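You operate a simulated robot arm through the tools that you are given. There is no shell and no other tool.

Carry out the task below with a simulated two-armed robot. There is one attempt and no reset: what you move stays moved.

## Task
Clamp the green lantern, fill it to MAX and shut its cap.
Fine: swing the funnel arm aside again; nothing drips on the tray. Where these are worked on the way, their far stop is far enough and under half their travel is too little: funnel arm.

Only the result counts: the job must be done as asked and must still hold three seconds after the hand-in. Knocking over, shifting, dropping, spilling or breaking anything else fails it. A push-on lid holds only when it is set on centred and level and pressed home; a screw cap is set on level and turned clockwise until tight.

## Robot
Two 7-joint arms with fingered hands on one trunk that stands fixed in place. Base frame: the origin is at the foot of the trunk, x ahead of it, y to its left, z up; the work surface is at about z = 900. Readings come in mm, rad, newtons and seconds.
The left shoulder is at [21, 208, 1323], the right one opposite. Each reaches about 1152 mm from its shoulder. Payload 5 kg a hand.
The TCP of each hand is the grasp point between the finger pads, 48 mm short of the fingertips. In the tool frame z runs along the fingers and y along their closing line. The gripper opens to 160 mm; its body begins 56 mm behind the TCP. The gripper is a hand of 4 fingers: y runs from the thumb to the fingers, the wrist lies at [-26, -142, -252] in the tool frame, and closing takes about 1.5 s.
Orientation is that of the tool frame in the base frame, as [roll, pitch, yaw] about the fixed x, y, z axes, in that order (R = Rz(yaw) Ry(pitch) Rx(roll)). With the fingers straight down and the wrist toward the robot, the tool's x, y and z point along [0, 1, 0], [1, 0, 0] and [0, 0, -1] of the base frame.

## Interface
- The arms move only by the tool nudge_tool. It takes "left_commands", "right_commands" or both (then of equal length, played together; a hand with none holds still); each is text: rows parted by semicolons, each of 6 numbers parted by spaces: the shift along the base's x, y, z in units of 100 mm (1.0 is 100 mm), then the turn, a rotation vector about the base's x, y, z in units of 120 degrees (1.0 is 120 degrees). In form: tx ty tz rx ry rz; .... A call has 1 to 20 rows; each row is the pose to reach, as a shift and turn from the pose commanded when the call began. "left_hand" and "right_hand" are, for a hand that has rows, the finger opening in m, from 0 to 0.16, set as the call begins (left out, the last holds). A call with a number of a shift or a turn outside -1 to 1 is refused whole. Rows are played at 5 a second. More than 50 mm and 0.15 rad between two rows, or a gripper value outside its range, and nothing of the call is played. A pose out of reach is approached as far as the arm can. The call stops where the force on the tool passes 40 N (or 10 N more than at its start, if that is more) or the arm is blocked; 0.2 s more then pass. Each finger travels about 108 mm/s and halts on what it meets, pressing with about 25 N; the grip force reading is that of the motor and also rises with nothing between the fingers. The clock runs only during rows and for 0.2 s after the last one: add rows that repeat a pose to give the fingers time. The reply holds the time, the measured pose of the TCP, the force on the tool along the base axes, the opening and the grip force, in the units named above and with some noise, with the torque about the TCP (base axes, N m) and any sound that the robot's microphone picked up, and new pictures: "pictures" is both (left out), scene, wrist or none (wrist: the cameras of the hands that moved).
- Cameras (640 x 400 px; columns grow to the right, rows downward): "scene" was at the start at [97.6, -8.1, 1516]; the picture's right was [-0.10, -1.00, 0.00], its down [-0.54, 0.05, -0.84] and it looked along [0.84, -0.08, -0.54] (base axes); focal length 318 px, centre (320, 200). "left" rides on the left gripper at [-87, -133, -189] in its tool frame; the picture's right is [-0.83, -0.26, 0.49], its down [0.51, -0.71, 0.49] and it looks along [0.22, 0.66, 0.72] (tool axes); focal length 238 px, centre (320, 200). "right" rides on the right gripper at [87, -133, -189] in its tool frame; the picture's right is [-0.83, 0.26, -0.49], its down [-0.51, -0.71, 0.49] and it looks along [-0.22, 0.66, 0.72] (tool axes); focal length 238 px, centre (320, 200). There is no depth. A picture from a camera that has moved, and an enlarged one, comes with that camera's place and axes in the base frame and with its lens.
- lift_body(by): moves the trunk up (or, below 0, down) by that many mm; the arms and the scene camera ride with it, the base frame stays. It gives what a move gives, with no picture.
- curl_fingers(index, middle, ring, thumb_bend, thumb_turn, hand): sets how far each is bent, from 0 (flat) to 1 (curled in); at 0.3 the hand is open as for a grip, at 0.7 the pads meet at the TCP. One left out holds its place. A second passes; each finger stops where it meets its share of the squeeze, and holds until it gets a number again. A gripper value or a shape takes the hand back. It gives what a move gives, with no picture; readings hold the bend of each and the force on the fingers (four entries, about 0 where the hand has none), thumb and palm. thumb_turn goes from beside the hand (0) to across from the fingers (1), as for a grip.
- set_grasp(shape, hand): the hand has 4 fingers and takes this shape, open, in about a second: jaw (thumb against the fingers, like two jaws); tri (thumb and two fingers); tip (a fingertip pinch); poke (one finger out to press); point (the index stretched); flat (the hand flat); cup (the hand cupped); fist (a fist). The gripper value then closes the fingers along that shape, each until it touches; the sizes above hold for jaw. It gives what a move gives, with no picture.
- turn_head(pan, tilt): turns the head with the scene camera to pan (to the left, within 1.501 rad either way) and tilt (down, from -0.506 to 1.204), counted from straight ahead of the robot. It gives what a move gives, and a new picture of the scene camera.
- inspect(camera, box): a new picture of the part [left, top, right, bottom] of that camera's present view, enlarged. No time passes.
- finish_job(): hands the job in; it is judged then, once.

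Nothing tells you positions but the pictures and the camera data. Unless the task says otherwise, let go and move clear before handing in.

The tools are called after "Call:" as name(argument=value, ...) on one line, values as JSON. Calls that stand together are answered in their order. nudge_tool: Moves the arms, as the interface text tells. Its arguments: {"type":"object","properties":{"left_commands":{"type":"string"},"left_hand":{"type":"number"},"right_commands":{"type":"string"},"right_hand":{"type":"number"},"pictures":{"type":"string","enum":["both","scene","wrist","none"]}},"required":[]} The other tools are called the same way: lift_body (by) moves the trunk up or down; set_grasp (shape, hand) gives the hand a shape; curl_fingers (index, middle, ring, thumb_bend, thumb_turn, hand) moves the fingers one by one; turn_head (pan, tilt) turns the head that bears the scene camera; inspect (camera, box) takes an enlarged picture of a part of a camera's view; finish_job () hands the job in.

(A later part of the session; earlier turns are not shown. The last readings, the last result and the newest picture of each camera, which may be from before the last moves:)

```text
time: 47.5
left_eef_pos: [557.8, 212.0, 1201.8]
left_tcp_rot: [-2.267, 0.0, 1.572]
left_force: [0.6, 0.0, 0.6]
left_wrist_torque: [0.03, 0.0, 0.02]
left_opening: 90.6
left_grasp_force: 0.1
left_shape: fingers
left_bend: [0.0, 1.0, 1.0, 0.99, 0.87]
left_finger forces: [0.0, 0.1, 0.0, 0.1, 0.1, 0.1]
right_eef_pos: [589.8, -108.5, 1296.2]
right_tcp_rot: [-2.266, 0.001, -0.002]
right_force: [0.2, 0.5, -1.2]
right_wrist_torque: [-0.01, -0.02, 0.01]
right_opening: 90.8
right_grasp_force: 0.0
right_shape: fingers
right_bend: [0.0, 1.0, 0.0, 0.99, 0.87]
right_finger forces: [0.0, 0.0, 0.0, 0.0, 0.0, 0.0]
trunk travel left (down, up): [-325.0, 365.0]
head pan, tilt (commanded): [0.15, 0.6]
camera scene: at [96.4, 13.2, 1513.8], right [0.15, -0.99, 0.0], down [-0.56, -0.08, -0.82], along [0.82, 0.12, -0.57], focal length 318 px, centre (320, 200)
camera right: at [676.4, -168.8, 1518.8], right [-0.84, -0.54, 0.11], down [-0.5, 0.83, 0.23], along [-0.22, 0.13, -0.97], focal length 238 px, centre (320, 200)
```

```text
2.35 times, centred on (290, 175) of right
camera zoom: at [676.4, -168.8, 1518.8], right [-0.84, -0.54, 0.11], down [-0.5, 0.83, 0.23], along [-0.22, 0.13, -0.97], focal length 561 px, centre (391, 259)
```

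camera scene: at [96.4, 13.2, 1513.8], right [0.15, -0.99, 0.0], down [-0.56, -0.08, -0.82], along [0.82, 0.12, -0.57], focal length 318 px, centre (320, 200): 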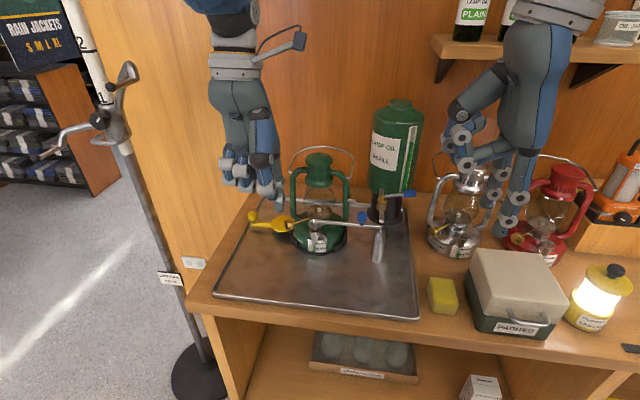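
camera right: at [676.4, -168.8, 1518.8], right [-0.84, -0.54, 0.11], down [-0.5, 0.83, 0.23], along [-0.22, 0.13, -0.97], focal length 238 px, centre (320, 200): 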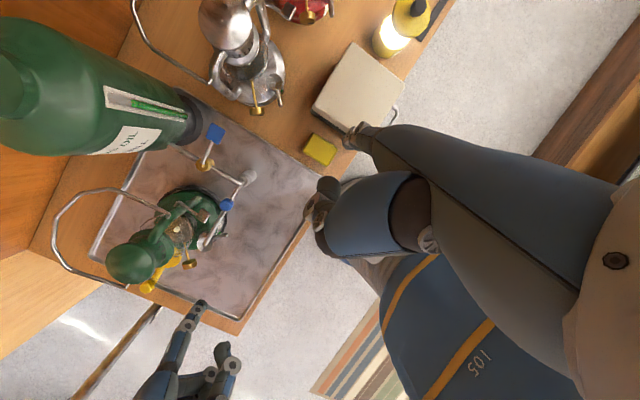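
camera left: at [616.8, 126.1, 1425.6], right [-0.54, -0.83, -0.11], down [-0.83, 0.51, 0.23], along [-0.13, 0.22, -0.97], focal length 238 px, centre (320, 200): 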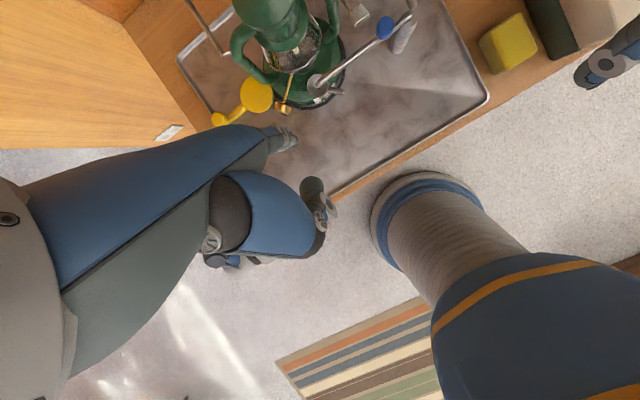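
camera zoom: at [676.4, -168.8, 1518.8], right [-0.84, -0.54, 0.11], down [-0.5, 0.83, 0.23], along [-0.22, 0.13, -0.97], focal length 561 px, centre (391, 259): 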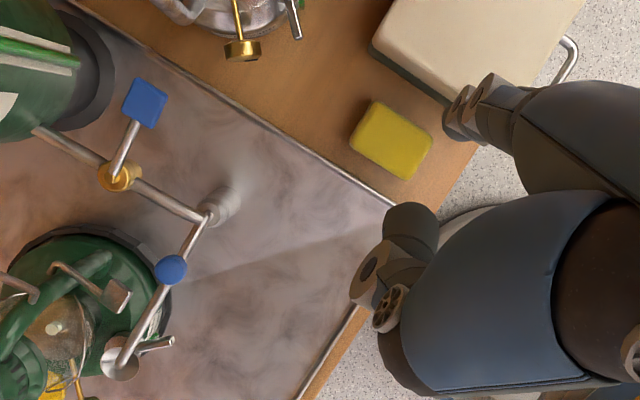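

The hand is oriented as planned, with the index tip about (607, -220, 1166) and the ring tip about (539, -220, 1166). I'll move it to straddle the paddle from above, in steps.

Call:
nudge_tool(right_commands="0.33 0.25 0 0 0 0; 0.66 0.5 0 0 0 0; 1.0 0.7 0 0 0 0", pictures="none")

Call:
nudge_tool(right_commands="0.33 0.13 0 0 0 0; 0.66 0.26 0 0 0 0; 1.0 0.39 0 0 0 0; 1.0 0.39 0 0 0 0", pictures="both")

Call:
inspect(camera="right", box=[240, 90, 440, 260])

Call:
inspect(camera="scene", box=[330, 60, 480, 260])

```text
time: 48.3
left_eef_pos: [558.4, 213.6, 1200.3]
left_tcp_rot: [-2.264, 0.001, 1.57]
left_force: [1.0, 1.1, -0.2]
left_wrist_torque: [-0.07, 0.12, 0.06]
left_opening: 90.6
left_grasp_force: 0.1
left_shape: fingers
left_bend: [0.0, 1.0, 1.0, 0.99, 0.87]
left_finger forces: [0.0, 0.0, 0.0, 0.0, 0.1, 0.0]
right_eef_pos: [690.1, -35.7, 1295.2]
right_tcp_rot: [-2.27, 0.002, 0.0]
right_force: [1.3, 0.7, 0.9]
right_wrist_torque: [-0.02, 0.08, 0.05]
right_opening: 90.7
right_grasp_force: 0.0
right_shape: fingers
right_bend: [0.0, 1.0, 0.0, 0.99, 0.87]
right_finger forces: [0.0, 0.0, 0.1, 0.0, 0.0, 0.0]
trunk travel left (down, up): [-325.0, 365.0]
head pan, tilt (commanded): [0.15, 0.6]
```

```text
time: 49.3
left_eef_pos: [558.4, 212.7, 1202.3]
left_tcp_rot: [-2.271, 0.0, 1.572]
left_force: [-0.8, -0.6, 0.2]
left_wrist_torque: [0.04, -0.06, -0.03]
left_opening: 90.2
left_grasp_force: 0.0
left_shape: fingers
left_bend: [0.0, 1.0, 1.0, 0.99, 0.87]
left_finger forces: [0.1, 0.1, 0.0, 0.0, 0.0, 0.0]
right_eef_pos: [789.9, 0.1, 1296.6]
right_tcp_rot: [-2.269, -0.001, -0.003]
right_force: [-0.6, -0.4, -0.2]
right_wrist_torque: [0.01, -0.04, -0.02]
right_opening: 90.7
right_grasp_force: 0.1
right_shape: fingers
right_bend: [0.0, 1.0, 0.0, 0.99, 0.87]
right_finger forces: [0.0, 0.0, 0.0, 0.0, 0.1, 0.1]
trunk travel left (down, up): [-325.0, 365.0]
head pan, tilt (commanded): [0.15, 0.6]
camera scene: at [95.7, 13.0, 1513.8], right [0.15, -0.99, 0.0], down [-0.56, -0.08, -0.83], along [0.82, 0.12, -0.56], focal length 318 px, centre (320, 200)
camera right: at [876.5, -60.6, 1520.2], right [-0.83, -0.54, 0.11], down [-0.51, 0.83, 0.23], along [-0.22, 0.13, -0.97], focal length 238 px, centre (320, 200)
```

scene: 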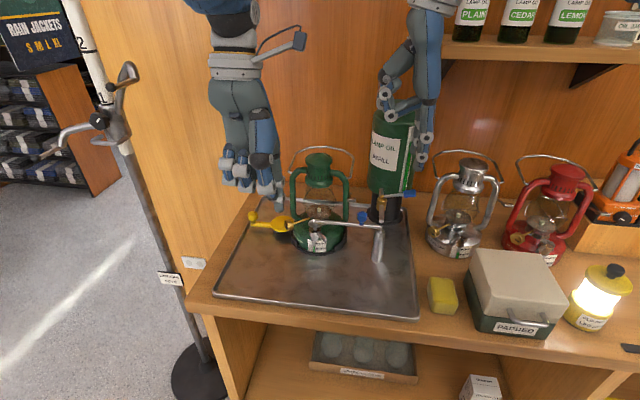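
right: 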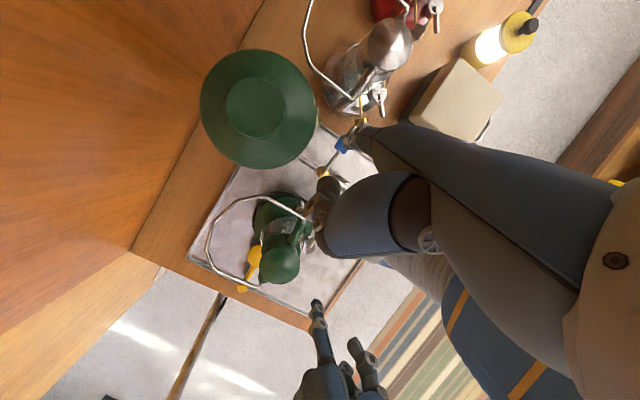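

```text
2.35 times, centred on (340, 175) of right
camera zoom: at [876.5, -60.6, 1520.2], right [-0.83, -0.54, 0.11], down [-0.51, 0.83, 0.23], along [-0.22, 0.13, -0.97], focal length 561 px, centre (273, 259)
```

zoom: 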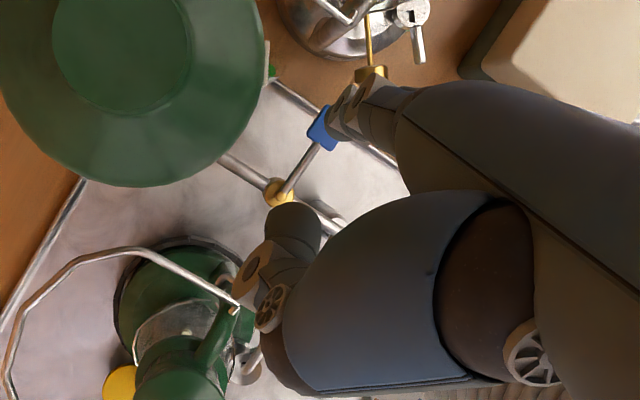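

```text
2.00 times, centred on (405, 160) of scene
camera zoom: at [95.7, 13.0, 1513.8], right [0.15, -0.99, 0.0], down [-0.56, -0.08, -0.83], along [0.82, 0.12, -0.56], focal length 635 px, centre (150, 280)
```

zoom: 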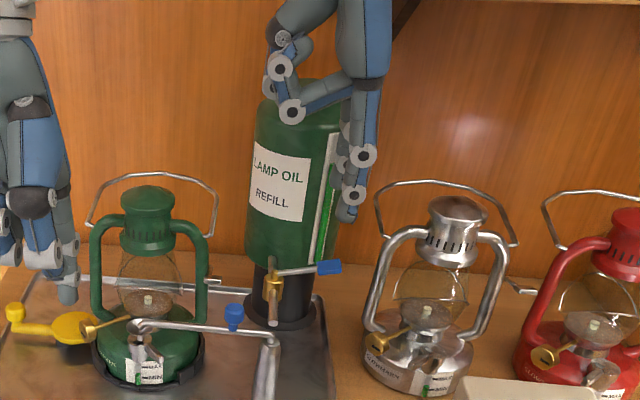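

Call:
nudge_tool(right_commands="0.12 0 0 0 0 0; 0.24 0 0 0 0 0; 0.24 0 -0.25 0 0 0; 0.24 0 -0.5 0 0 0", pictures="both")

Call:
inspect(camera="right", box=[260, 90, 420, 220])

Call:
inspect(camera="scene", box=[350, 120, 450, 240])

Call:
inspect(camera="left", box=[330, 0, 490, 120])

```text
time: 50.3
left_eef_pos: [557.7, 212.8, 1200.6]
left_tcp_rot: [-2.268, -0.001, 1.57]
left_force: [-0.6, -0.3, -0.2]
left_wrist_torque: [0.01, 0.04, 0.02]
left_opening: 90.6
left_grasp_force: 0.0
left_shape: fingers
left_bend: [0.0, 1.0, 1.0, 0.99, 0.87]
left_finger forces: [0.0, 0.0, 0.1, 0.0, 0.0, 0.1]
right_eef_pos: [813.9, 1.6, 1245.8]
right_tcp_rot: [-2.269, 0.0, -0.002]
right_force: [0.5, -0.1, 1.3]
right_wrist_torque: [-0.03, 0.06, 0.0]
right_opening: 90.5
right_grasp_force: 0.1
right_shape: fingers
right_bend: [0.0, 1.0, 0.0, 0.99, 0.87]
right_finger forces: [0.0, 0.1, 0.0, 0.0, 0.1, 0.0]
trunk travel left (down, up): [-325.0, 365.0]
head pan, tilt (commanded): [0.15, 0.6]
camera scene: at [97.0, 13.8, 1513.7], right [0.15, -0.99, 0.0], down [-0.56, -0.08, -0.82], along [0.82, 0.12, -0.57], focal length 318 px, centre (320, 200)
camera right: at [900.1, -58.6, 1468.6], right [-0.83, -0.54, 0.11], down [-0.51, 0.83, 0.23], along [-0.22, 0.13, -0.97], focal length 238 px, centre (320, 200)
```

scene: 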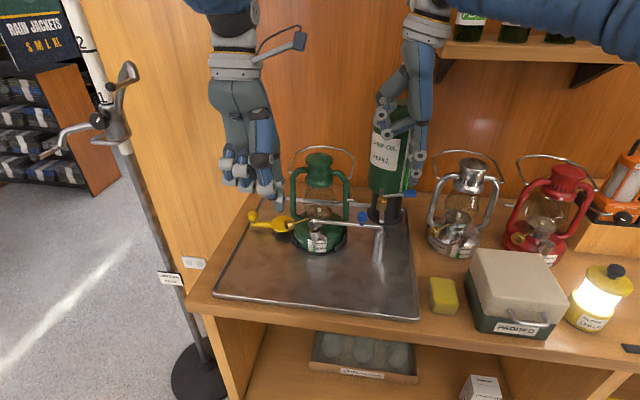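
right: 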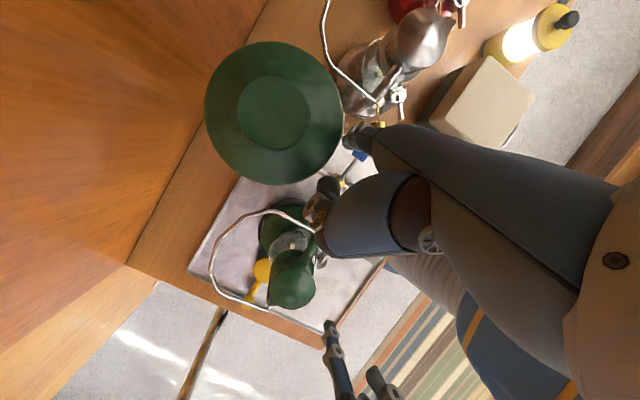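

```text
3.08 times, centred on (340, 155) of right
camera zoom: at [900.1, -58.6, 1468.6], right [-0.83, -0.54, 0.11], down [-0.51, 0.83, 0.23], along [-0.22, 0.13, -0.97], focal length 733 px, centre (258, 338)
```

zoom: 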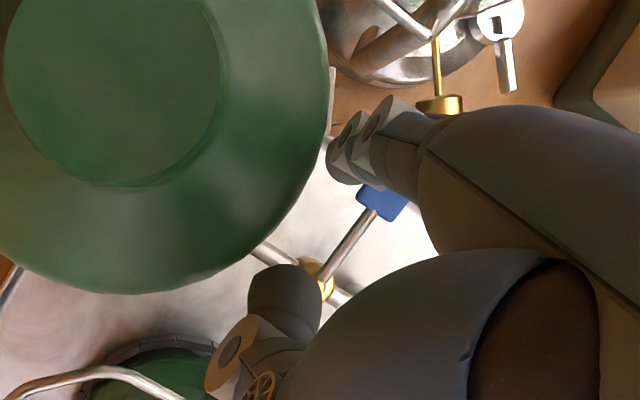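

```text
3.33 times, centred on (400, 180) of scene
camera zoom: at [97.0, 13.8, 1513.7], right [0.15, -0.99, 0.0], down [-0.56, -0.08, -0.82], along [0.82, 0.12, -0.57], focal length 1059 px, centre (53, 267)
```

zoom: 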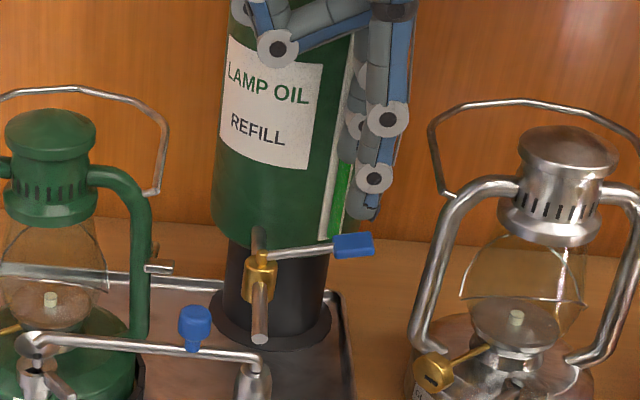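

```text
3.33 times, centred on (410, 60) of left
camera zoom: at [617.7, 125.8, 1425.0], right [-0.54, -0.83, -0.11], down [-0.83, 0.51, 0.23], along [-0.13, 0.22, -0.97], focal length 794 px, centre (20, 667)
```

zoom: 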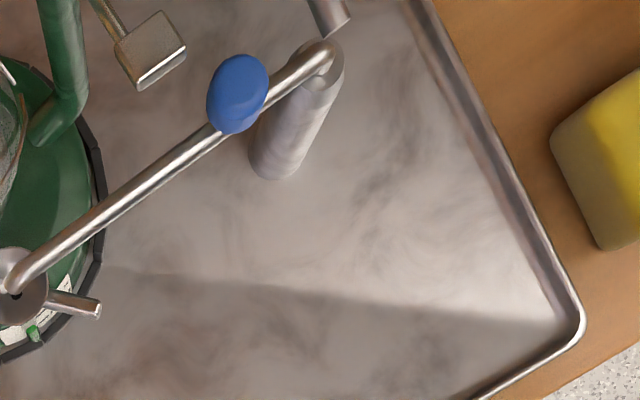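

Alignment looks right: the paddle lies midway between the two fingers. I'll descend the last 60 mm.

Call:
nudge_tool(right_commands="0 0 -0.2 0 0 0; 0 0 -0.4 0 0 0; 0 0 -0.6 0 0 0", pictures="both")

Call:
inspect(camera="right", box=[260, 90, 420, 220])

Call:
inspect(camera="scene", box=[350, 120, 450, 240])

```text
time: 51.1
left_eef_pos: [557.9, 212.2, 1200.8]
left_tcp_rot: [-2.267, 0.0, 1.571]
left_force: [0.7, -0.9, 0.4]
left_wrist_torque: [0.0, 0.05, -0.01]
left_opening: 90.4
left_grasp_force: 0.1
left_shape: fingers
left_bend: [0.0, 1.0, 1.0, 0.99, 0.87]
left_finger forces: [0.0, 0.1, 0.0, 0.0, 0.1, 0.0]
right_eef_pos: [812.5, 2.6, 1185.6]
right_tcp_rot: [-2.268, 0.001, 0.0]
right_force: [1.0, -1.1, 0.8]
right_wrist_torque: [0.01, 0.05, 0.07]
right_opening: 90.6
right_grasp_force: 0.0
right_shape: fingers
right_bend: [0.0, 1.0, 0.0, 0.99, 0.87]
right_finger forces: [0.0, 0.1, 0.0, 0.1, 0.0, 0.0]
trunk travel left (down, up): [-325.0, 365.0]
head pan, tilt (commanded): [0.15, 0.6]
camera scene: at [97.1, 13.5, 1513.7], right [0.15, -0.99, 0.0], down [-0.56, -0.08, -0.82], along [0.82, 0.12, -0.57], focal length 318 px, centre (320, 200)
camera right: at [900.5, -58.2, 1408.6], right [-0.83, -0.54, 0.12], down [-0.51, 0.83, 0.23], along [-0.22, 0.13, -0.97], focal length 238 px, centre (320, 200)
```

scene: 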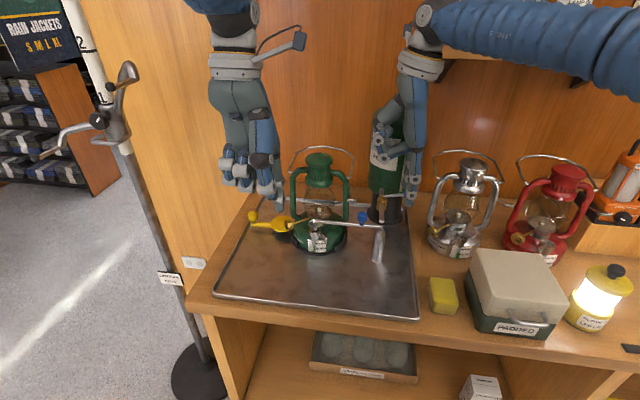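
right: 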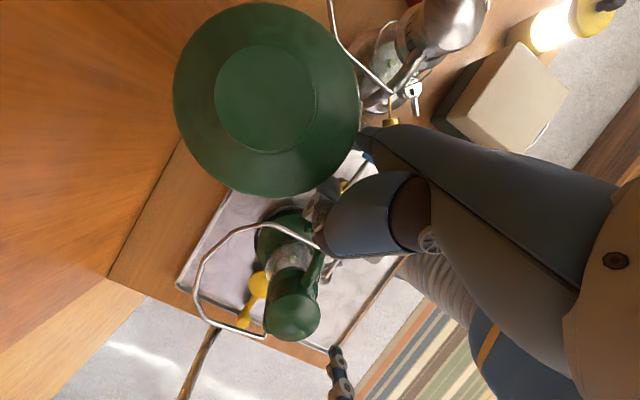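

```text
3.08 times, centred on (340, 155) of right
camera zoom: at [900.5, -58.2, 1408.6], right [-0.83, -0.54, 0.12], down [-0.51, 0.83, 0.23], along [-0.22, 0.13, -0.97], focal length 733 px, centre (258, 338)
```

zoom: 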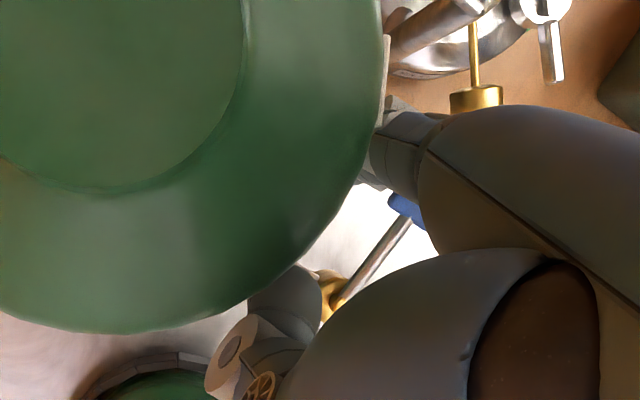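

```text
3.33 times, centred on (400, 180) of scene
camera zoom: at [97.1, 13.5, 1513.7], right [0.15, -0.99, 0.0], down [-0.56, -0.08, -0.82], along [0.82, 0.12, -0.57], focal length 1059 px, centre (53, 267)
```

zoom: 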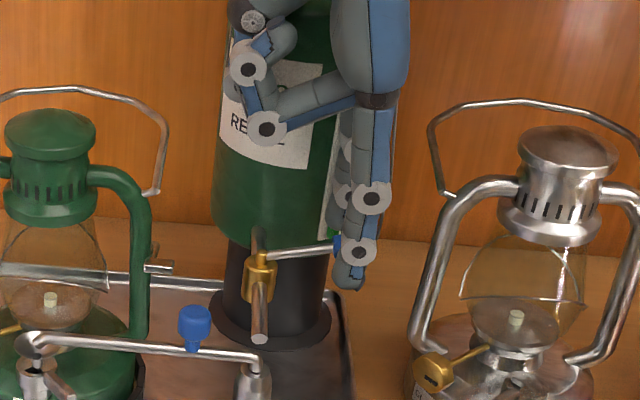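

The paddle is caged between the two fingers. I'll take a baseline picture of the gauge, then open the valve in small steps.

Call:
inspect(camera="scene", box=[305, 225, 337, 250])

Call:
nudge_tool(right_commands="-0.01 0 0 0 0 -0.0417; -0.02 0 0 0 0 -0.0833; -0.03 0.01 0 0 0 -0.125", pictures="scene")

Call:
inspect(camera="scene", box=[305, 205, 337, 250])

Call:
inspect(camera="scene", box=[340, 150, 440, 250])

```text
16.00 times, centred on (321, 238) of scene
camera zoom: at [97.1, 13.5, 1513.7], right [0.15, -0.99, 0.0], down [-0.56, -0.08, -0.82], along [0.82, 0.12, -0.57], focal length 5081 px, centre (304, -400)
```

zoom: 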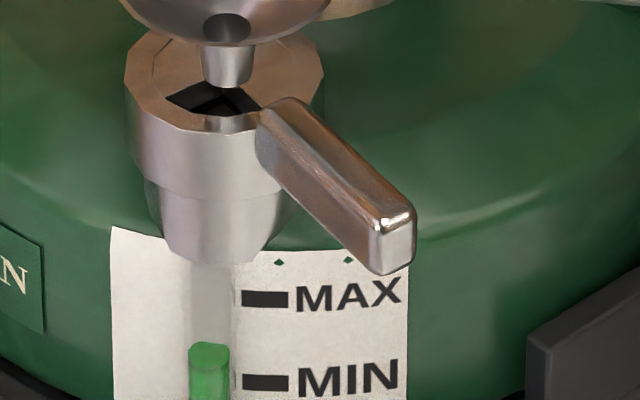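

```text
time: 51.9
left_eef_pos: [559.0, 213.0, 1200.9]
left_tcp_rot: [-2.267, 0.001, 1.572]
left_force: [0.0, 0.3, -0.2]
left_wrist_torque: [-0.01, -0.05, 0.04]
left_opening: 90.7
left_grasp_force: 0.1
left_shape: fingers
left_bend: [0.0, 1.0, 1.0, 0.99, 0.87]
left_finger forces: [0.0, 0.0, 0.0, 0.0, 0.0, 0.0]
right_eef_pos: [812.3, 1.8, 1186.5]
right_tcp_rot: [-2.266, -0.001, -0.263]
right_force: [8.9, -1.4, 1.4]
right_wrist_torque: [-0.28, -1.18, 1.16]
right_opening: 88.8
right_grasp_force: 5.7
right_shape: fingers
right_bend: [0.0, 1.0, 0.0, 0.99, 0.87]
right_finger forces: [11.0, 0.1, 0.1, 0.0, 0.1, 0.0]
trunk travel left (down, up): [-325.0, 365.0]
head pan, tilt (commanded): [0.15, 0.6]
camera scene: at [97.4, 13.8, 1513.7], right [0.15, -0.99, 0.0], down [-0.56, -0.08, -0.82], along [0.82, 0.12, -0.57], focal length 318 px, centre (320, 200)
```

scene: 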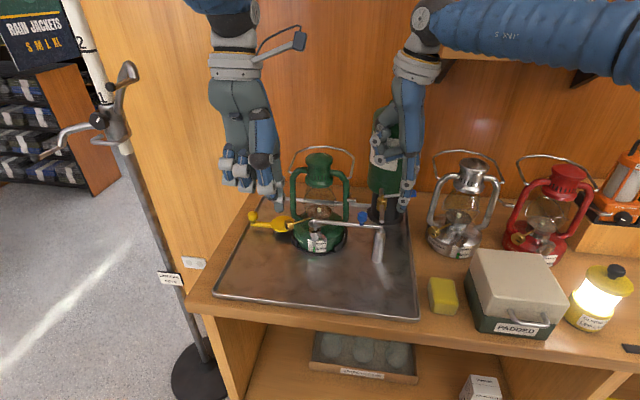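

```text
8.89 times, centred on (321, 228) of scene
camera zoom: at [97.4, 13.8, 1513.7], right [0.15, -0.99, 0.0], down [-0.56, -0.08, -0.82], along [0.82, 0.12, -0.57], focal length 2823 px, centre (311, -44)
```

zoom: 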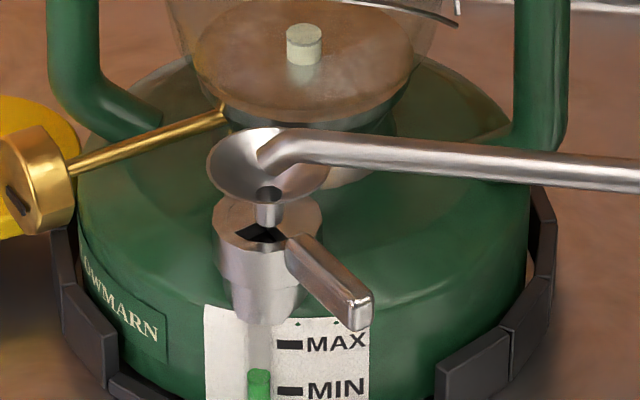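

```text
4.00 times, centred on (390, 200) of scene
camera zoom: at [97.4, 13.8, 1513.7], right [0.15, -0.99, 0.0], down [-0.56, -0.08, -0.82], along [0.82, 0.12, -0.57], focal length 1270 px, centre (40, 200)
```

zoom: 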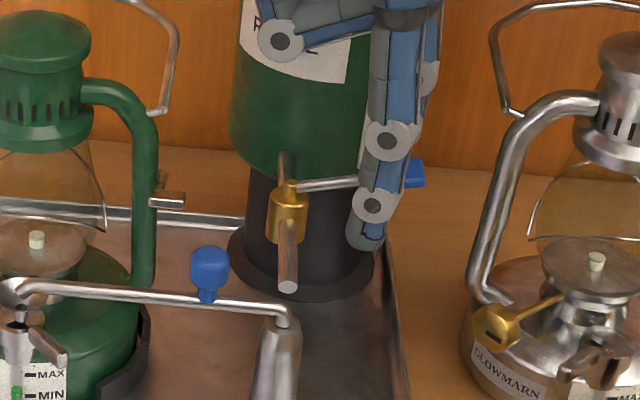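

Call:
inspect(camera="right", box=[280, 80, 420, 220])

Call:
inspect(camera="scene", box=[375, 170, 425, 220])

```text
2.86 times, centred on (350, 150) of right
camera zoom: at [880.1, -78.8, 1409.3], right [-0.95, -0.3, 0.11], down [-0.27, 0.93, 0.23], along [-0.17, 0.19, -0.97], focal length 681 px, centre (234, 343)
```

zoom: 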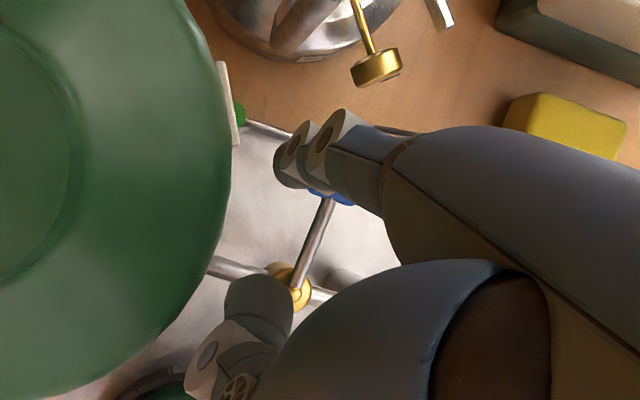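

```text
8.00 times, centred on (400, 195) of scene
camera zoom: at [97.4, 13.8, 1513.7], right [0.15, -0.99, 0.0], down [-0.56, -0.08, -0.82], along [0.82, 0.12, -0.57], focal length 2540 px, centre (-320, 240)
```

zoom: 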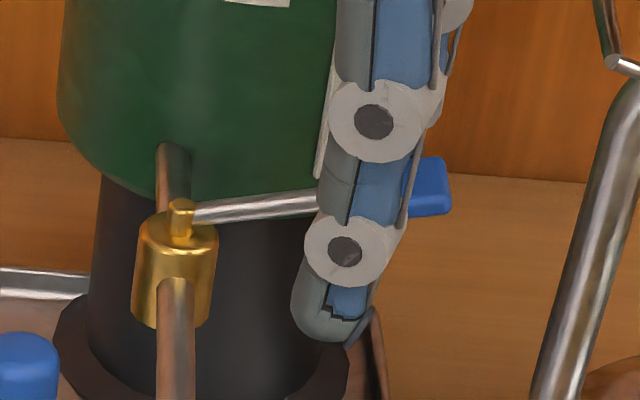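

The paddle resists at 11 N and hasn't turned yet. I'll increase the pull a little and watch both the force and whether the lever moves.

Call:
nudge_tool(right_commands="-0.03 0 0 0 0 -0.03; -0.06 0 0 0 0 -0.06", pictures="none")

Call:
inspect(camera="right", box=[280, 80, 420, 220])

Call:
inspect(camera="scene", box=[360, 170, 420, 230])

```text
time: 52.5
left_eef_pos: [559.2, 212.9, 1202.3]
left_tcp_rot: [-2.267, 0.0, 1.574]
left_force: [-0.4, -0.4, -0.4]
left_wrist_torque: [0.0, 0.0, 0.02]
left_opening: 90.8
left_grasp_force: 0.0
left_shape: fingers
left_bend: [0.0, 1.0, 1.0, 0.99, 0.87]
left_finger forces: [0.0, 0.0, 0.1, 0.1, 0.0, 0.1]
right_eef_pos: [806.1, 2.2, 1184.9]
right_tcp_rot: [-2.268, 0.002, -0.389]
right_force: [11.4, 0.5, -0.9]
right_wrist_torque: [0.2, -1.23, 1.31]
right_opening: 84.7
right_grasp_force: 5.6
right_shape: fingers
right_bend: [0.01, 1.0, 0.0, 0.99, 0.87]
right_finger forces: [10.7, 0.1, 0.0, 0.0, 0.0, 0.0]
trunk travel left (down, up): [-325.0, 365.0]
head pan, tilt (commanded): [0.15, 0.6]
```

```text
2.86 times, centred on (350, 150) of right
camera zoom: at [864.1, -85.7, 1407.6], right [-0.98, -0.18, 0.12], down [-0.15, 0.96, 0.23], along [-0.15, 0.21, -0.97], focal length 681 px, centre (234, 343)
```

zoom: 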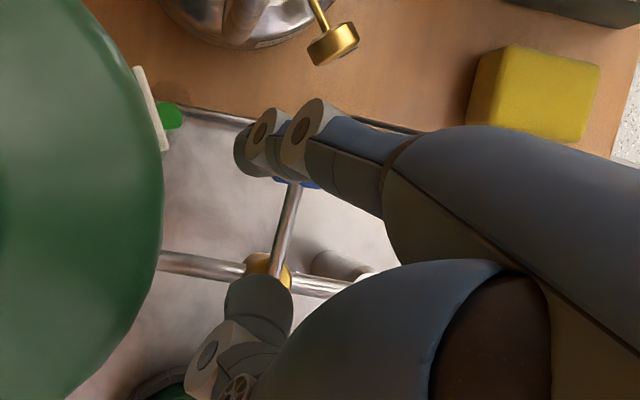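

```text
6.67 times, centred on (390, 200) of scene
camera zoom: at [97.8, 14.0, 1513.6], right [0.15, -0.99, 0.0], down [-0.56, -0.08, -0.82], along [0.81, 0.12, -0.57], focal length 2117 px, centre (-147, 200)
```

zoom: 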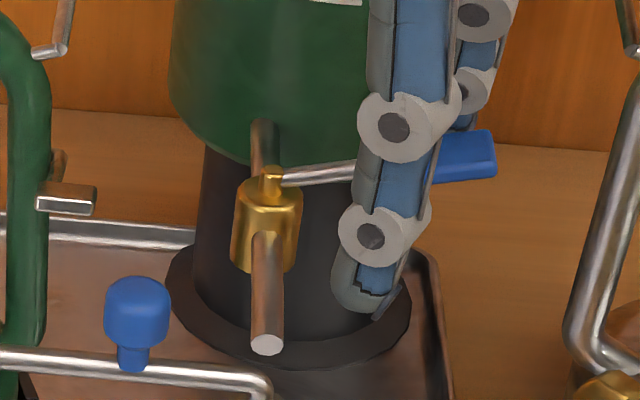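

The lever doesn't budge and the finger itself is flexing sideways at about 11 N near its tip. I'll straighten the hand again and lower it, so the paddle bears near the finger's root where it's stiffer.

Call:
nudge_tool(right_commands="0.03 0 0 0 0 0.062; 0.06 0 0 0 0 0.124; 0.07 0 0 0 0 0.186; 0.07 0 -0.15 0 0 0.186; 0.07 0 -0.3 0 0 0.186; 0.07 0 -0.43 0 0 0.186", pictures="scene")

Call:
inspect(camera="scene", box=[350, 130, 440, 240])

Call:
inspect(camera="right", box=[280, 80, 420, 220])

```text
time: 53.9
left_eef_pos: [559.1, 213.6, 1201.7]
left_tcp_rot: [-2.267, 0.0, 1.572]
left_force: [0.2, -0.4, -0.7]
left_wrist_torque: [0.01, -0.03, 0.02]
left_opening: 90.7
left_grasp_force: 0.1
left_shape: fingers
left_bend: [0.0, 1.0, 1.0, 0.99, 0.87]
left_finger forces: [0.0, 0.1, 0.0, 0.0, 0.0, 0.0]
right_eef_pos: [810.7, 1.9, 1141.2]
right_tcp_rot: [-2.269, 0.0, 0.0]
right_force: [0.5, -0.1, 0.4]
right_wrist_torque: [0.02, 0.02, -0.02]
right_opening: 90.5
right_grasp_force: 0.0
right_shape: fingers
right_bend: [0.0, 1.0, 0.0, 0.99, 0.87]
right_finger forces: [0.1, 0.0, 0.0, 0.0, 0.0, 0.0]
trunk travel left (down, up): [-325.0, 365.0]
head pan, tilt (commanded): [0.15, 0.6]
camera scene: at [97.0, 13.6, 1513.7], right [0.15, -0.99, 0.0], down [-0.56, -0.08, -0.82], along [0.82, 0.12, -0.57], focal length 318 px, centre (320, 200)
```

scene: 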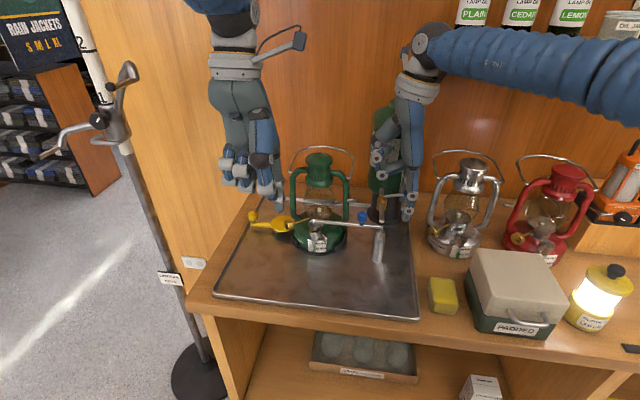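

```text
3.64 times, centred on (395, 185) of scene
camera zoom: at [97.0, 13.6, 1513.7], right [0.15, -0.99, 0.0], down [-0.56, -0.08, -0.82], along [0.82, 0.12, -0.57], focal length 1155 px, centre (47, 254)
```

zoom: 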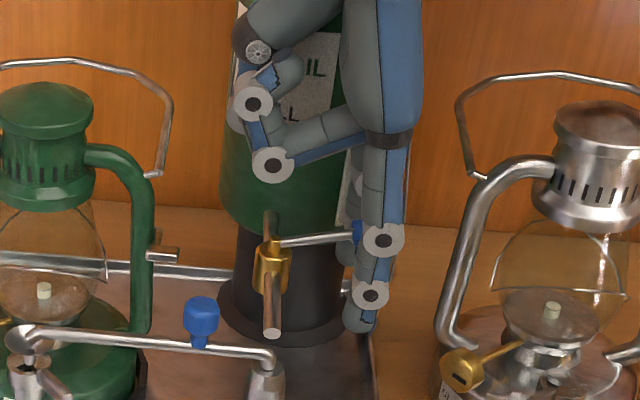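

```text
2.86 times, centred on (350, 150) of right
camera zoom: at [898.6, -58.2, 1364.6], right [-0.83, -0.54, 0.12], down [-0.51, 0.83, 0.23], along [-0.22, 0.13, -0.97], focal length 681 px, centre (234, 343)
```

zoom: 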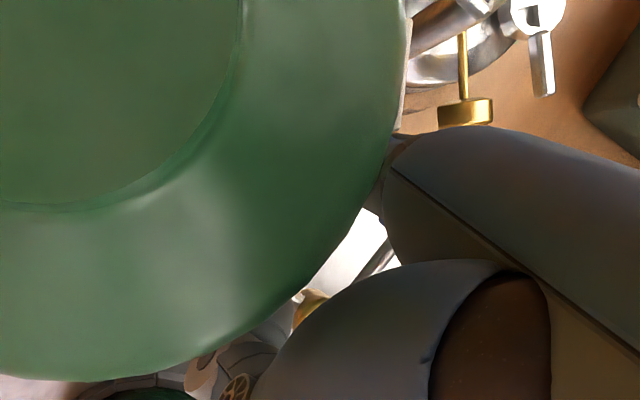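

Call:
nudge_tool(right_commands="-0.08 0 0 0 0 0; -0.14 0 0 0 0 0; -0.2 0.01 0 0 0 0; -0.25 0.02 0 0 0 0", pictures="none")

Call:
inspect(camera="scene", box=[350, 130, 440, 240])

Call:
inspect(camera="right", box=[280, 80, 420, 220])

```text
time: 54.9
left_eef_pos: [559.3, 212.7, 1201.1]
left_tcp_rot: [-2.267, 0.0, 1.572]
left_force: [0.9, -0.4, 0.5]
left_wrist_torque: [0.04, 0.02, 0.01]
left_opening: 90.3
left_grasp_force: 0.1
left_shape: fingers
left_bend: [0.0, 1.0, 1.0, 0.99, 0.87]
left_finger forces: [0.1, 0.0, 0.0, 0.1, 0.0, 0.0]
right_eef_pos: [787.6, 4.4, 1142.8]
right_tcp_rot: [-2.269, 0.001, 0.003]
right_force: [16.5, -1.5, 0.7]
right_wrist_torque: [-0.28, -1.1, 1.7]
right_opening: 89.8
right_grasp_force: 8.4
right_shape: fingers
right_bend: [0.0, 1.0, 0.0, 0.99, 0.87]
right_finger forces: [15.9, 0.0, 0.0, 0.1, 0.0, 0.1]
trunk travel left (down, up): [-325.0, 365.0]
head pan, tilt (commanded): [0.15, 0.6]
```

```text
3.64 times, centred on (395, 185) of scene
camera zoom: at [98.0, 13.5, 1513.7], right [0.15, -0.99, 0.0], down [-0.56, -0.08, -0.82], along [0.81, 0.12, -0.57], focal length 1155 px, centre (47, 254)
```

zoom: 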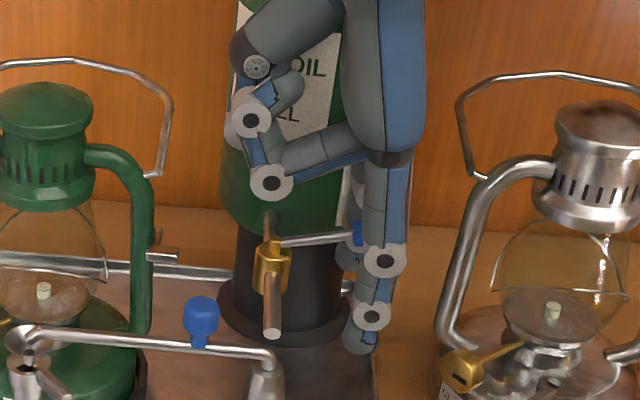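

```text
2.86 times, centred on (350, 150) of right
camera zoom: at [874.5, -57.0, 1365.2], right [-0.83, -0.54, 0.11], down [-0.51, 0.83, 0.23], along [-0.22, 0.13, -0.97], focal length 681 px, centre (234, 343)
```

zoom: 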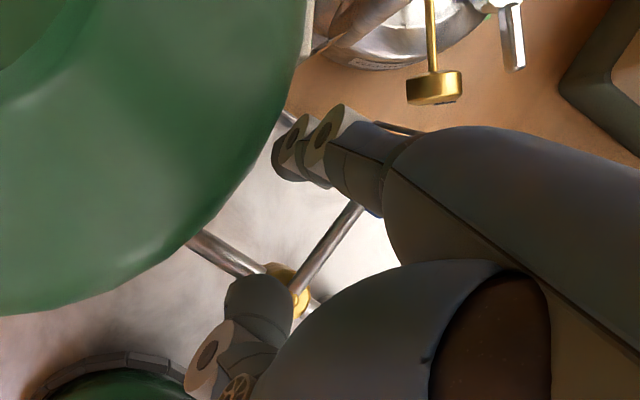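

16 N on the open side doesn't move it either, so the closed stop may be on that side. I'll test the other direction gently: return, curl the index out of the way of the tank gauge, and push with the ring finger.

Call:
nudge_tool(right_commands="0.12 0 0 0 0 0; 0.23 0 0 0 0 0", pictures="none")

Call:
curl_fingers(hand="right", index=1.0)

Call:
nudge_tool(right_commands="0.06 0 0 0 0 0; 0.11 0 0 0 0 0; 0.16 0 0 0 0 0", pictures="none")

Call:
inspect(camera="scene", box=[350, 130, 440, 240])

Call:
inspect(camera="right", box=[280, 80, 420, 220])

```text
time: 55.5
left_eef_pos: [557.7, 213.2, 1201.6]
left_tcp_rot: [-2.267, 0.0, 1.571]
left_force: [0.5, 0.0, 0.0]
left_wrist_torque: [0.0, -0.02, 0.0]
left_opening: 90.3
left_grasp_force: 0.1
left_shape: fingers
left_bend: [0.0, 1.0, 1.0, 0.99, 0.87]
left_finger forces: [0.0, 0.0, 0.1, 0.0, 0.0, 0.1]
right_eef_pos: [809.2, 4.9, 1143.4]
right_tcp_rot: [-2.27, 0.002, 0.0]
right_force: [-0.8, -0.5, 0.2]
right_wrist_torque: [-0.02, -0.01, 0.03]
right_opening: 90.8
right_grasp_force: 0.1
right_shape: fingers
right_bend: [0.0, 1.0, 0.0, 0.99, 0.87]
right_finger forces: [0.2, 0.0, 0.1, 0.0, 0.0, 0.0]
trunk travel left (down, up): [-325.0, 365.0]
head pan, tilt (commanded): [0.15, 0.6]
```

```text
time: 56.5
left_eef_pos: [557.2, 211.1, 1201.0]
left_tcp_rot: [-2.266, -0.002, 1.568]
left_force: [-0.2, -0.7, -0.1]
left_wrist_torque: [-0.02, 0.0, -0.03]
left_opening: 90.2
left_grasp_force: 0.1
left_shape: fingers
left_bend: [0.0, 1.0, 1.0, 0.99, 0.87]
left_finger forces: [0.0, 0.0, 0.0, 0.1, 0.0, 0.0]
right_eef_pos: [808.8, 1.6, 1143.0]
right_tcp_rot: [-2.268, 0.001, 0.0]
right_force: [-2.9, -13.0, -2.0]
right_wrist_torque: [-1.21, 0.29, -0.33]
right_opening: 66.2
right_grasp_force: 6.1
right_shape: fingers
right_bend: [0.19, 1.0, 0.0, 0.99, 0.87]
right_finger forces: [12.1, 0.1, 0.1, 0.0, 0.0, 0.1]
trunk travel left (down, up): [-325.0, 365.0]
head pan, tilt (commanded): [0.15, 0.6]
```

```text
time: 57.3
left_eef_pos: [555.3, 212.3, 1203.6]
left_tcp_rot: [-2.268, -0.002, 1.568]
left_force: [-0.6, 0.3, 0.2]
left_wrist_torque: [0.01, 0.02, -0.01]
left_opening: 90.4
left_grasp_force: 0.1
left_shape: fingers
left_bend: [0.0, 1.0, 1.0, 0.99, 0.87]
left_finger forces: [0.0, 0.1, 0.1, 0.0, 0.1, 0.1]
right_eef_pos: [821.4, 2.8, 1144.0]
right_tcp_rot: [-2.268, 0.001, 0.003]
right_force: [-21.8, -15.4, 0.8]
right_wrist_torque: [-1.31, -0.06, -1.42]
right_opening: 67.4
right_grasp_force: 12.7
right_shape: fingers
right_bend: [0.19, 1.0, 0.0, 1.0, 0.87]
right_finger forces: [12.8, 0.1, 0.0, 0.1, 12.5, 0.0]
trunk travel left (down, up): [-325.0, 365.0]
head pan, tilt (commanded): [0.15, 0.6]
```

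```text
3.64 times, centred on (395, 185) of scene
camera zoom: at [93.4, 12.4, 1514.0], right [0.15, -0.99, 0.0], down [-0.56, -0.08, -0.83], along [0.82, 0.12, -0.56], focal length 1155 px, centre (47, 254)
```

zoom: 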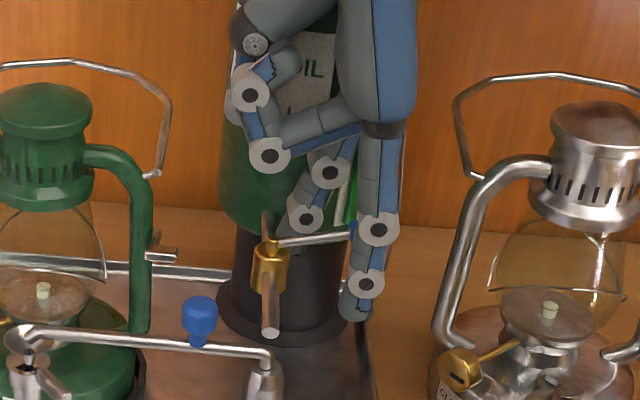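

```text
2.86 times, centred on (350, 150) of right
camera zoom: at [908.4, -57.3, 1366.4], right [-0.83, -0.54, 0.11], down [-0.51, 0.83, 0.23], along [-0.22, 0.13, -0.97], focal length 681 px, centre (234, 343)
```

zoom: 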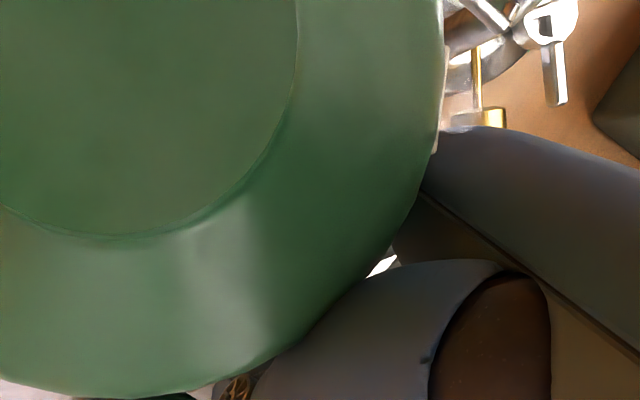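

The thumb and index are pressing on the tank and its stand, so I must back off at once. I'll move back toward the robot and straighten the index again.

Call:
nudge_tool(right_commands="-0.08 0 0 0 0 0; -0.16 0 0 0 0 0", pictures="none")

Call:
curl_fingers(hand="right", index=0.0)

Call:
inspect(camera="scene", box=[340, 100, 460, 240])

```text
time: 57.9
left_eef_pos: [557.7, 211.3, 1200.7]
left_tcp_rot: [-2.268, -0.002, 1.571]
left_force: [0.0, 0.2, -0.9]
left_wrist_torque: [0.01, 0.0, -0.01]
left_opening: 90.5
left_grasp_force: 0.0
left_shape: fingers
left_bend: [0.0, 1.0, 1.0, 0.99, 0.87]
left_finger forces: [0.0, 0.1, 0.0, 0.0, 0.0, 0.1]
right_eef_pos: [811.4, 2.2, 1142.6]
right_tcp_rot: [-2.268, -0.001, -0.001]
right_force: [4.0, -11.9, 3.2]
right_wrist_torque: [-1.51, -0.49, -0.01]
right_opening: 66.0
right_grasp_force: 5.6
right_shape: fingers
right_bend: [0.19, 1.0, 0.0, 0.99, 0.87]
right_finger forces: [12.6, 0.0, 0.1, 0.0, 0.0, 0.0]
trunk travel left (down, up): [-325.0, 365.0]
head pan, tilt (commanded): [0.15, 0.6]
```

```text
time: 58.9
left_eef_pos: [558.9, 213.5, 1202.0]
left_tcp_rot: [-2.268, 0.001, 1.573]
left_force: [0.3, -0.5, -0.7]
left_wrist_torque: [0.04, 0.02, 0.03]
left_opening: 90.6
left_grasp_force: 0.0
left_shape: fingers
left_bend: [0.0, 1.0, 1.0, 0.99, 0.87]
left_finger forces: [0.1, 0.0, 0.1, 0.1, 0.0, 0.1]
right_eef_pos: [808.8, 3.3, 1142.0]
right_tcp_rot: [-2.27, 0.001, 0.003]
right_force: [-0.7, -0.2, 0.5]
right_wrist_torque: [0.02, 0.0, 0.0]
right_opening: 90.8
right_grasp_force: 0.1
right_shape: fingers
right_bend: [0.0, 1.0, 0.0, 0.99, 0.87]
right_finger forces: [0.0, 0.0, 0.0, 0.1, 0.0, 0.1]
trunk travel left (down, up): [-325.0, 365.0]
head pan, tilt (commanded): [0.15, 0.6]
```

```text
2.86 times, centred on (400, 170) of scene
camera zoom: at [96.5, 13.4, 1513.8], right [0.15, -0.99, 0.0], down [-0.56, -0.08, -0.82], along [0.82, 0.12, -0.57], focal length 907 px, centre (91, 286)
```

zoom: 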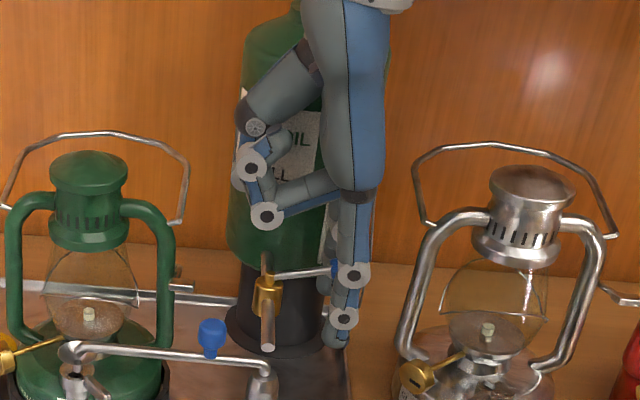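

Call:
inspect(camera="scene", box=[350, 100, 480, 270])

```text
2.35 times, centred on (415, 185) of scene
camera zoom: at [96.5, 13.4, 1513.8], right [0.15, -0.99, 0.0], down [-0.56, -0.08, -0.82], along [0.82, 0.12, -0.57], focal length 747 px, centre (96, 235)
```

zoom: 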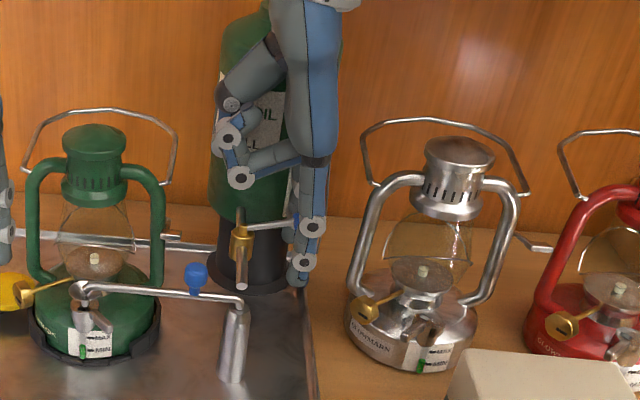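

The tank and valve are unmoved. I'll try the opposite direction with less risk: lift over the paddle, come down on its robot side, and push it away from the robot with the index finger.

Call:
nudge_tool(right_commands="0 0 0.3 0 0 0; 0 0 0.6 0 0 0; 0 0 0.88 0 0 0; -0.3 0 0.88 0 0 0; -0.63 0 0.88 0 0 0; -0.63 0 0.5 0 0 0; -0.63 0 0.2 0 0 0; -0.63 0 0.1 0 0 0", pictures="both")

Call:
inspect(camera="scene", box=[350, 130, 440, 240])

Call:
inspect(camera="right", box=[280, 80, 420, 220])

```text
time: 60.7
left_eef_pos: [558.3, 213.7, 1201.0]
left_tcp_rot: [-2.266, 0.001, 1.574]
left_force: [0.2, 0.0, -0.1]
left_wrist_torque: [0.01, 0.0, 0.02]
left_opening: 90.6
left_grasp_force: 0.1
left_shape: fingers
left_bend: [0.0, 1.0, 1.0, 0.99, 0.87]
left_finger forces: [0.0, 0.0, 0.0, 0.0, 0.1, 0.0]
right_eef_pos: [746.4, 5.5, 1152.6]
right_tcp_rot: [-2.268, 0.001, 0.002]
right_force: [1.2, -0.3, 0.2]
right_wrist_torque: [0.0, 0.03, 0.01]
right_opening: 90.8
right_grasp_force: 0.1
right_shape: fingers
right_bend: [0.0, 1.0, 0.0, 0.99, 0.87]
right_finger forces: [0.1, 0.1, 0.0, 0.1, 0.0, 0.0]
trunk travel left (down, up): [-325.0, 365.0]
head pan, tilt (commanded): [0.15, 0.6]
camera scene: at [96.5, 14.0, 1513.8], right [0.15, -0.99, 0.0], down [-0.56, -0.08, -0.82], along [0.82, 0.12, -0.57], focal length 318 px, centre (320, 200)
camera right: at [833.1, -54.9, 1376.0], right [-0.83, -0.54, 0.12], down [-0.51, 0.83, 0.23], along [-0.22, 0.13, -0.97], focal length 238 px, centre (320, 200)
```

scene: 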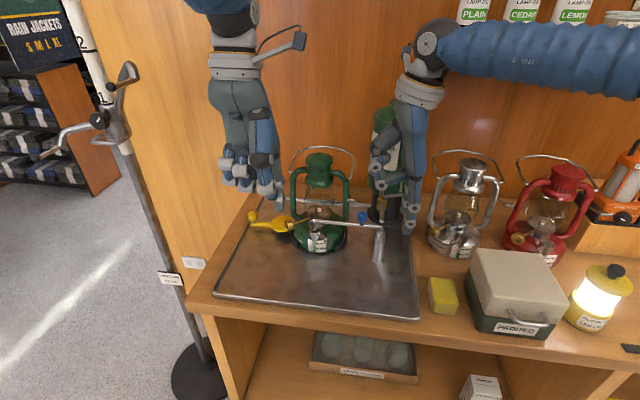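
right: 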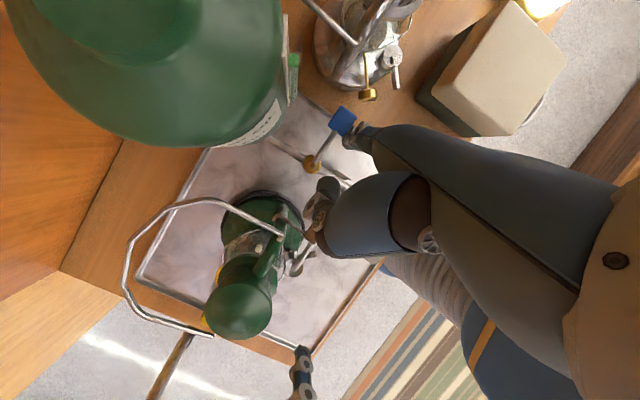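

```text
3.64 times, centred on (395, 185) of scene
camera zoom: at [96.5, 14.0, 1513.8], right [0.15, -0.99, 0.0], down [-0.56, -0.08, -0.82], along [0.82, 0.12, -0.57], focal length 1155 px, centre (47, 254)
```

zoom: 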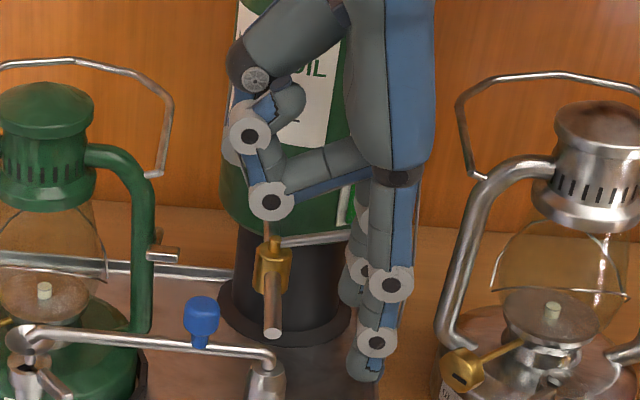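

```text
2.86 times, centred on (350, 150) of right
camera zoom: at [833.1, -54.9, 1376.0], right [-0.83, -0.54, 0.12], down [-0.51, 0.83, 0.23], along [-0.22, 0.13, -0.97], focal length 681 px, centre (234, 343)
```

zoom: 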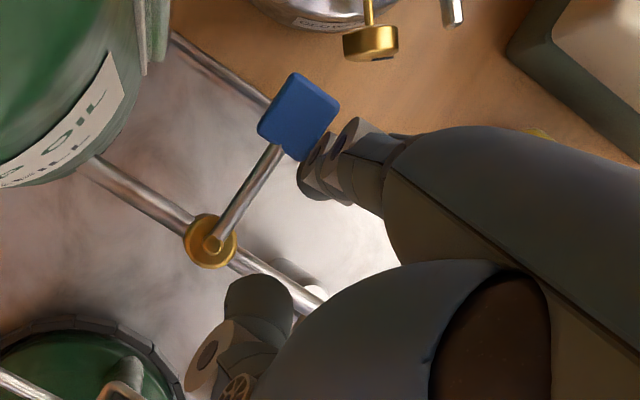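

Call:
nudge_tool(right_commands="0.05 0 0 0 0 0; 0.1 0 0 0 0 0; 0.14 0 0 0 0 0", pictures="none")

Call:
inspect(camera="right", box=[280, 80, 420, 220])

Call:
inspect(camera="scene", box=[305, 205, 337, 250])

```text
time: 61.5
left_eef_pos: [556.5, 213.6, 1201.3]
left_tcp_rot: [-2.268, -0.001, 1.57]
left_force: [0.1, 0.1, -0.1]
left_wrist_torque: [0.02, -0.02, -0.02]
left_opening: 90.5
left_grasp_force: 0.0
left_shape: fingers
left_bend: [0.0, 1.0, 1.0, 0.99, 0.87]
left_finger forces: [0.0, 0.0, 0.1, 0.0, 0.0, 0.0]
right_eef_pos: [758.4, 4.6, 1153.9]
right_tcp_rot: [-2.27, 0.003, 0.005]
right_force: [-13.9, -0.2, 0.7]
right_wrist_torque: [-0.08, 1.08, -1.53]
right_opening: 91.7
right_grasp_force: 7.2
right_shape: fingers
right_bend: [0.0, 1.0, 0.0, 0.99, 0.87]
right_finger forces: [14.1, 0.0, 0.0, 0.0, 0.0, 0.1]
trunk travel left (down, up): [-325.0, 365.0]
head pan, tilt (commanded): [0.15, 0.6]
```

```text
2.86 times, centred on (350, 150) of right
camera zoom: at [845.5, -54.9, 1376.1], right [-0.83, -0.54, 0.12], down [-0.51, 0.83, 0.23], along [-0.22, 0.13, -0.97], focal length 681 px, centre (234, 343)
```

zoom: 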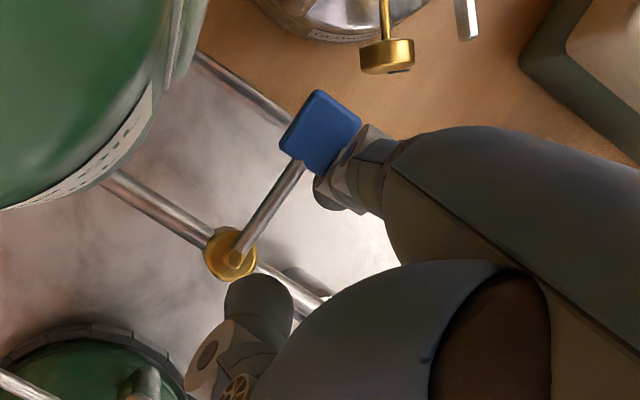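

```text
8.89 times, centred on (321, 228) of scene
camera zoom: at [94.6, 13.9, 1513.9], right [0.15, -0.99, 0.0], down [-0.56, -0.08, -0.83], along [0.82, 0.12, -0.56], focal length 2823 px, centre (311, -44)
```

zoom: 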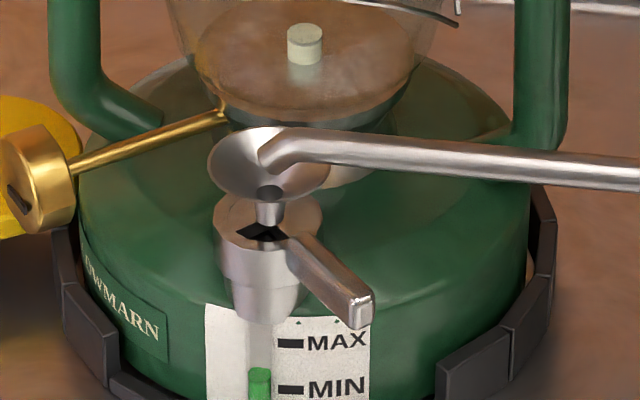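

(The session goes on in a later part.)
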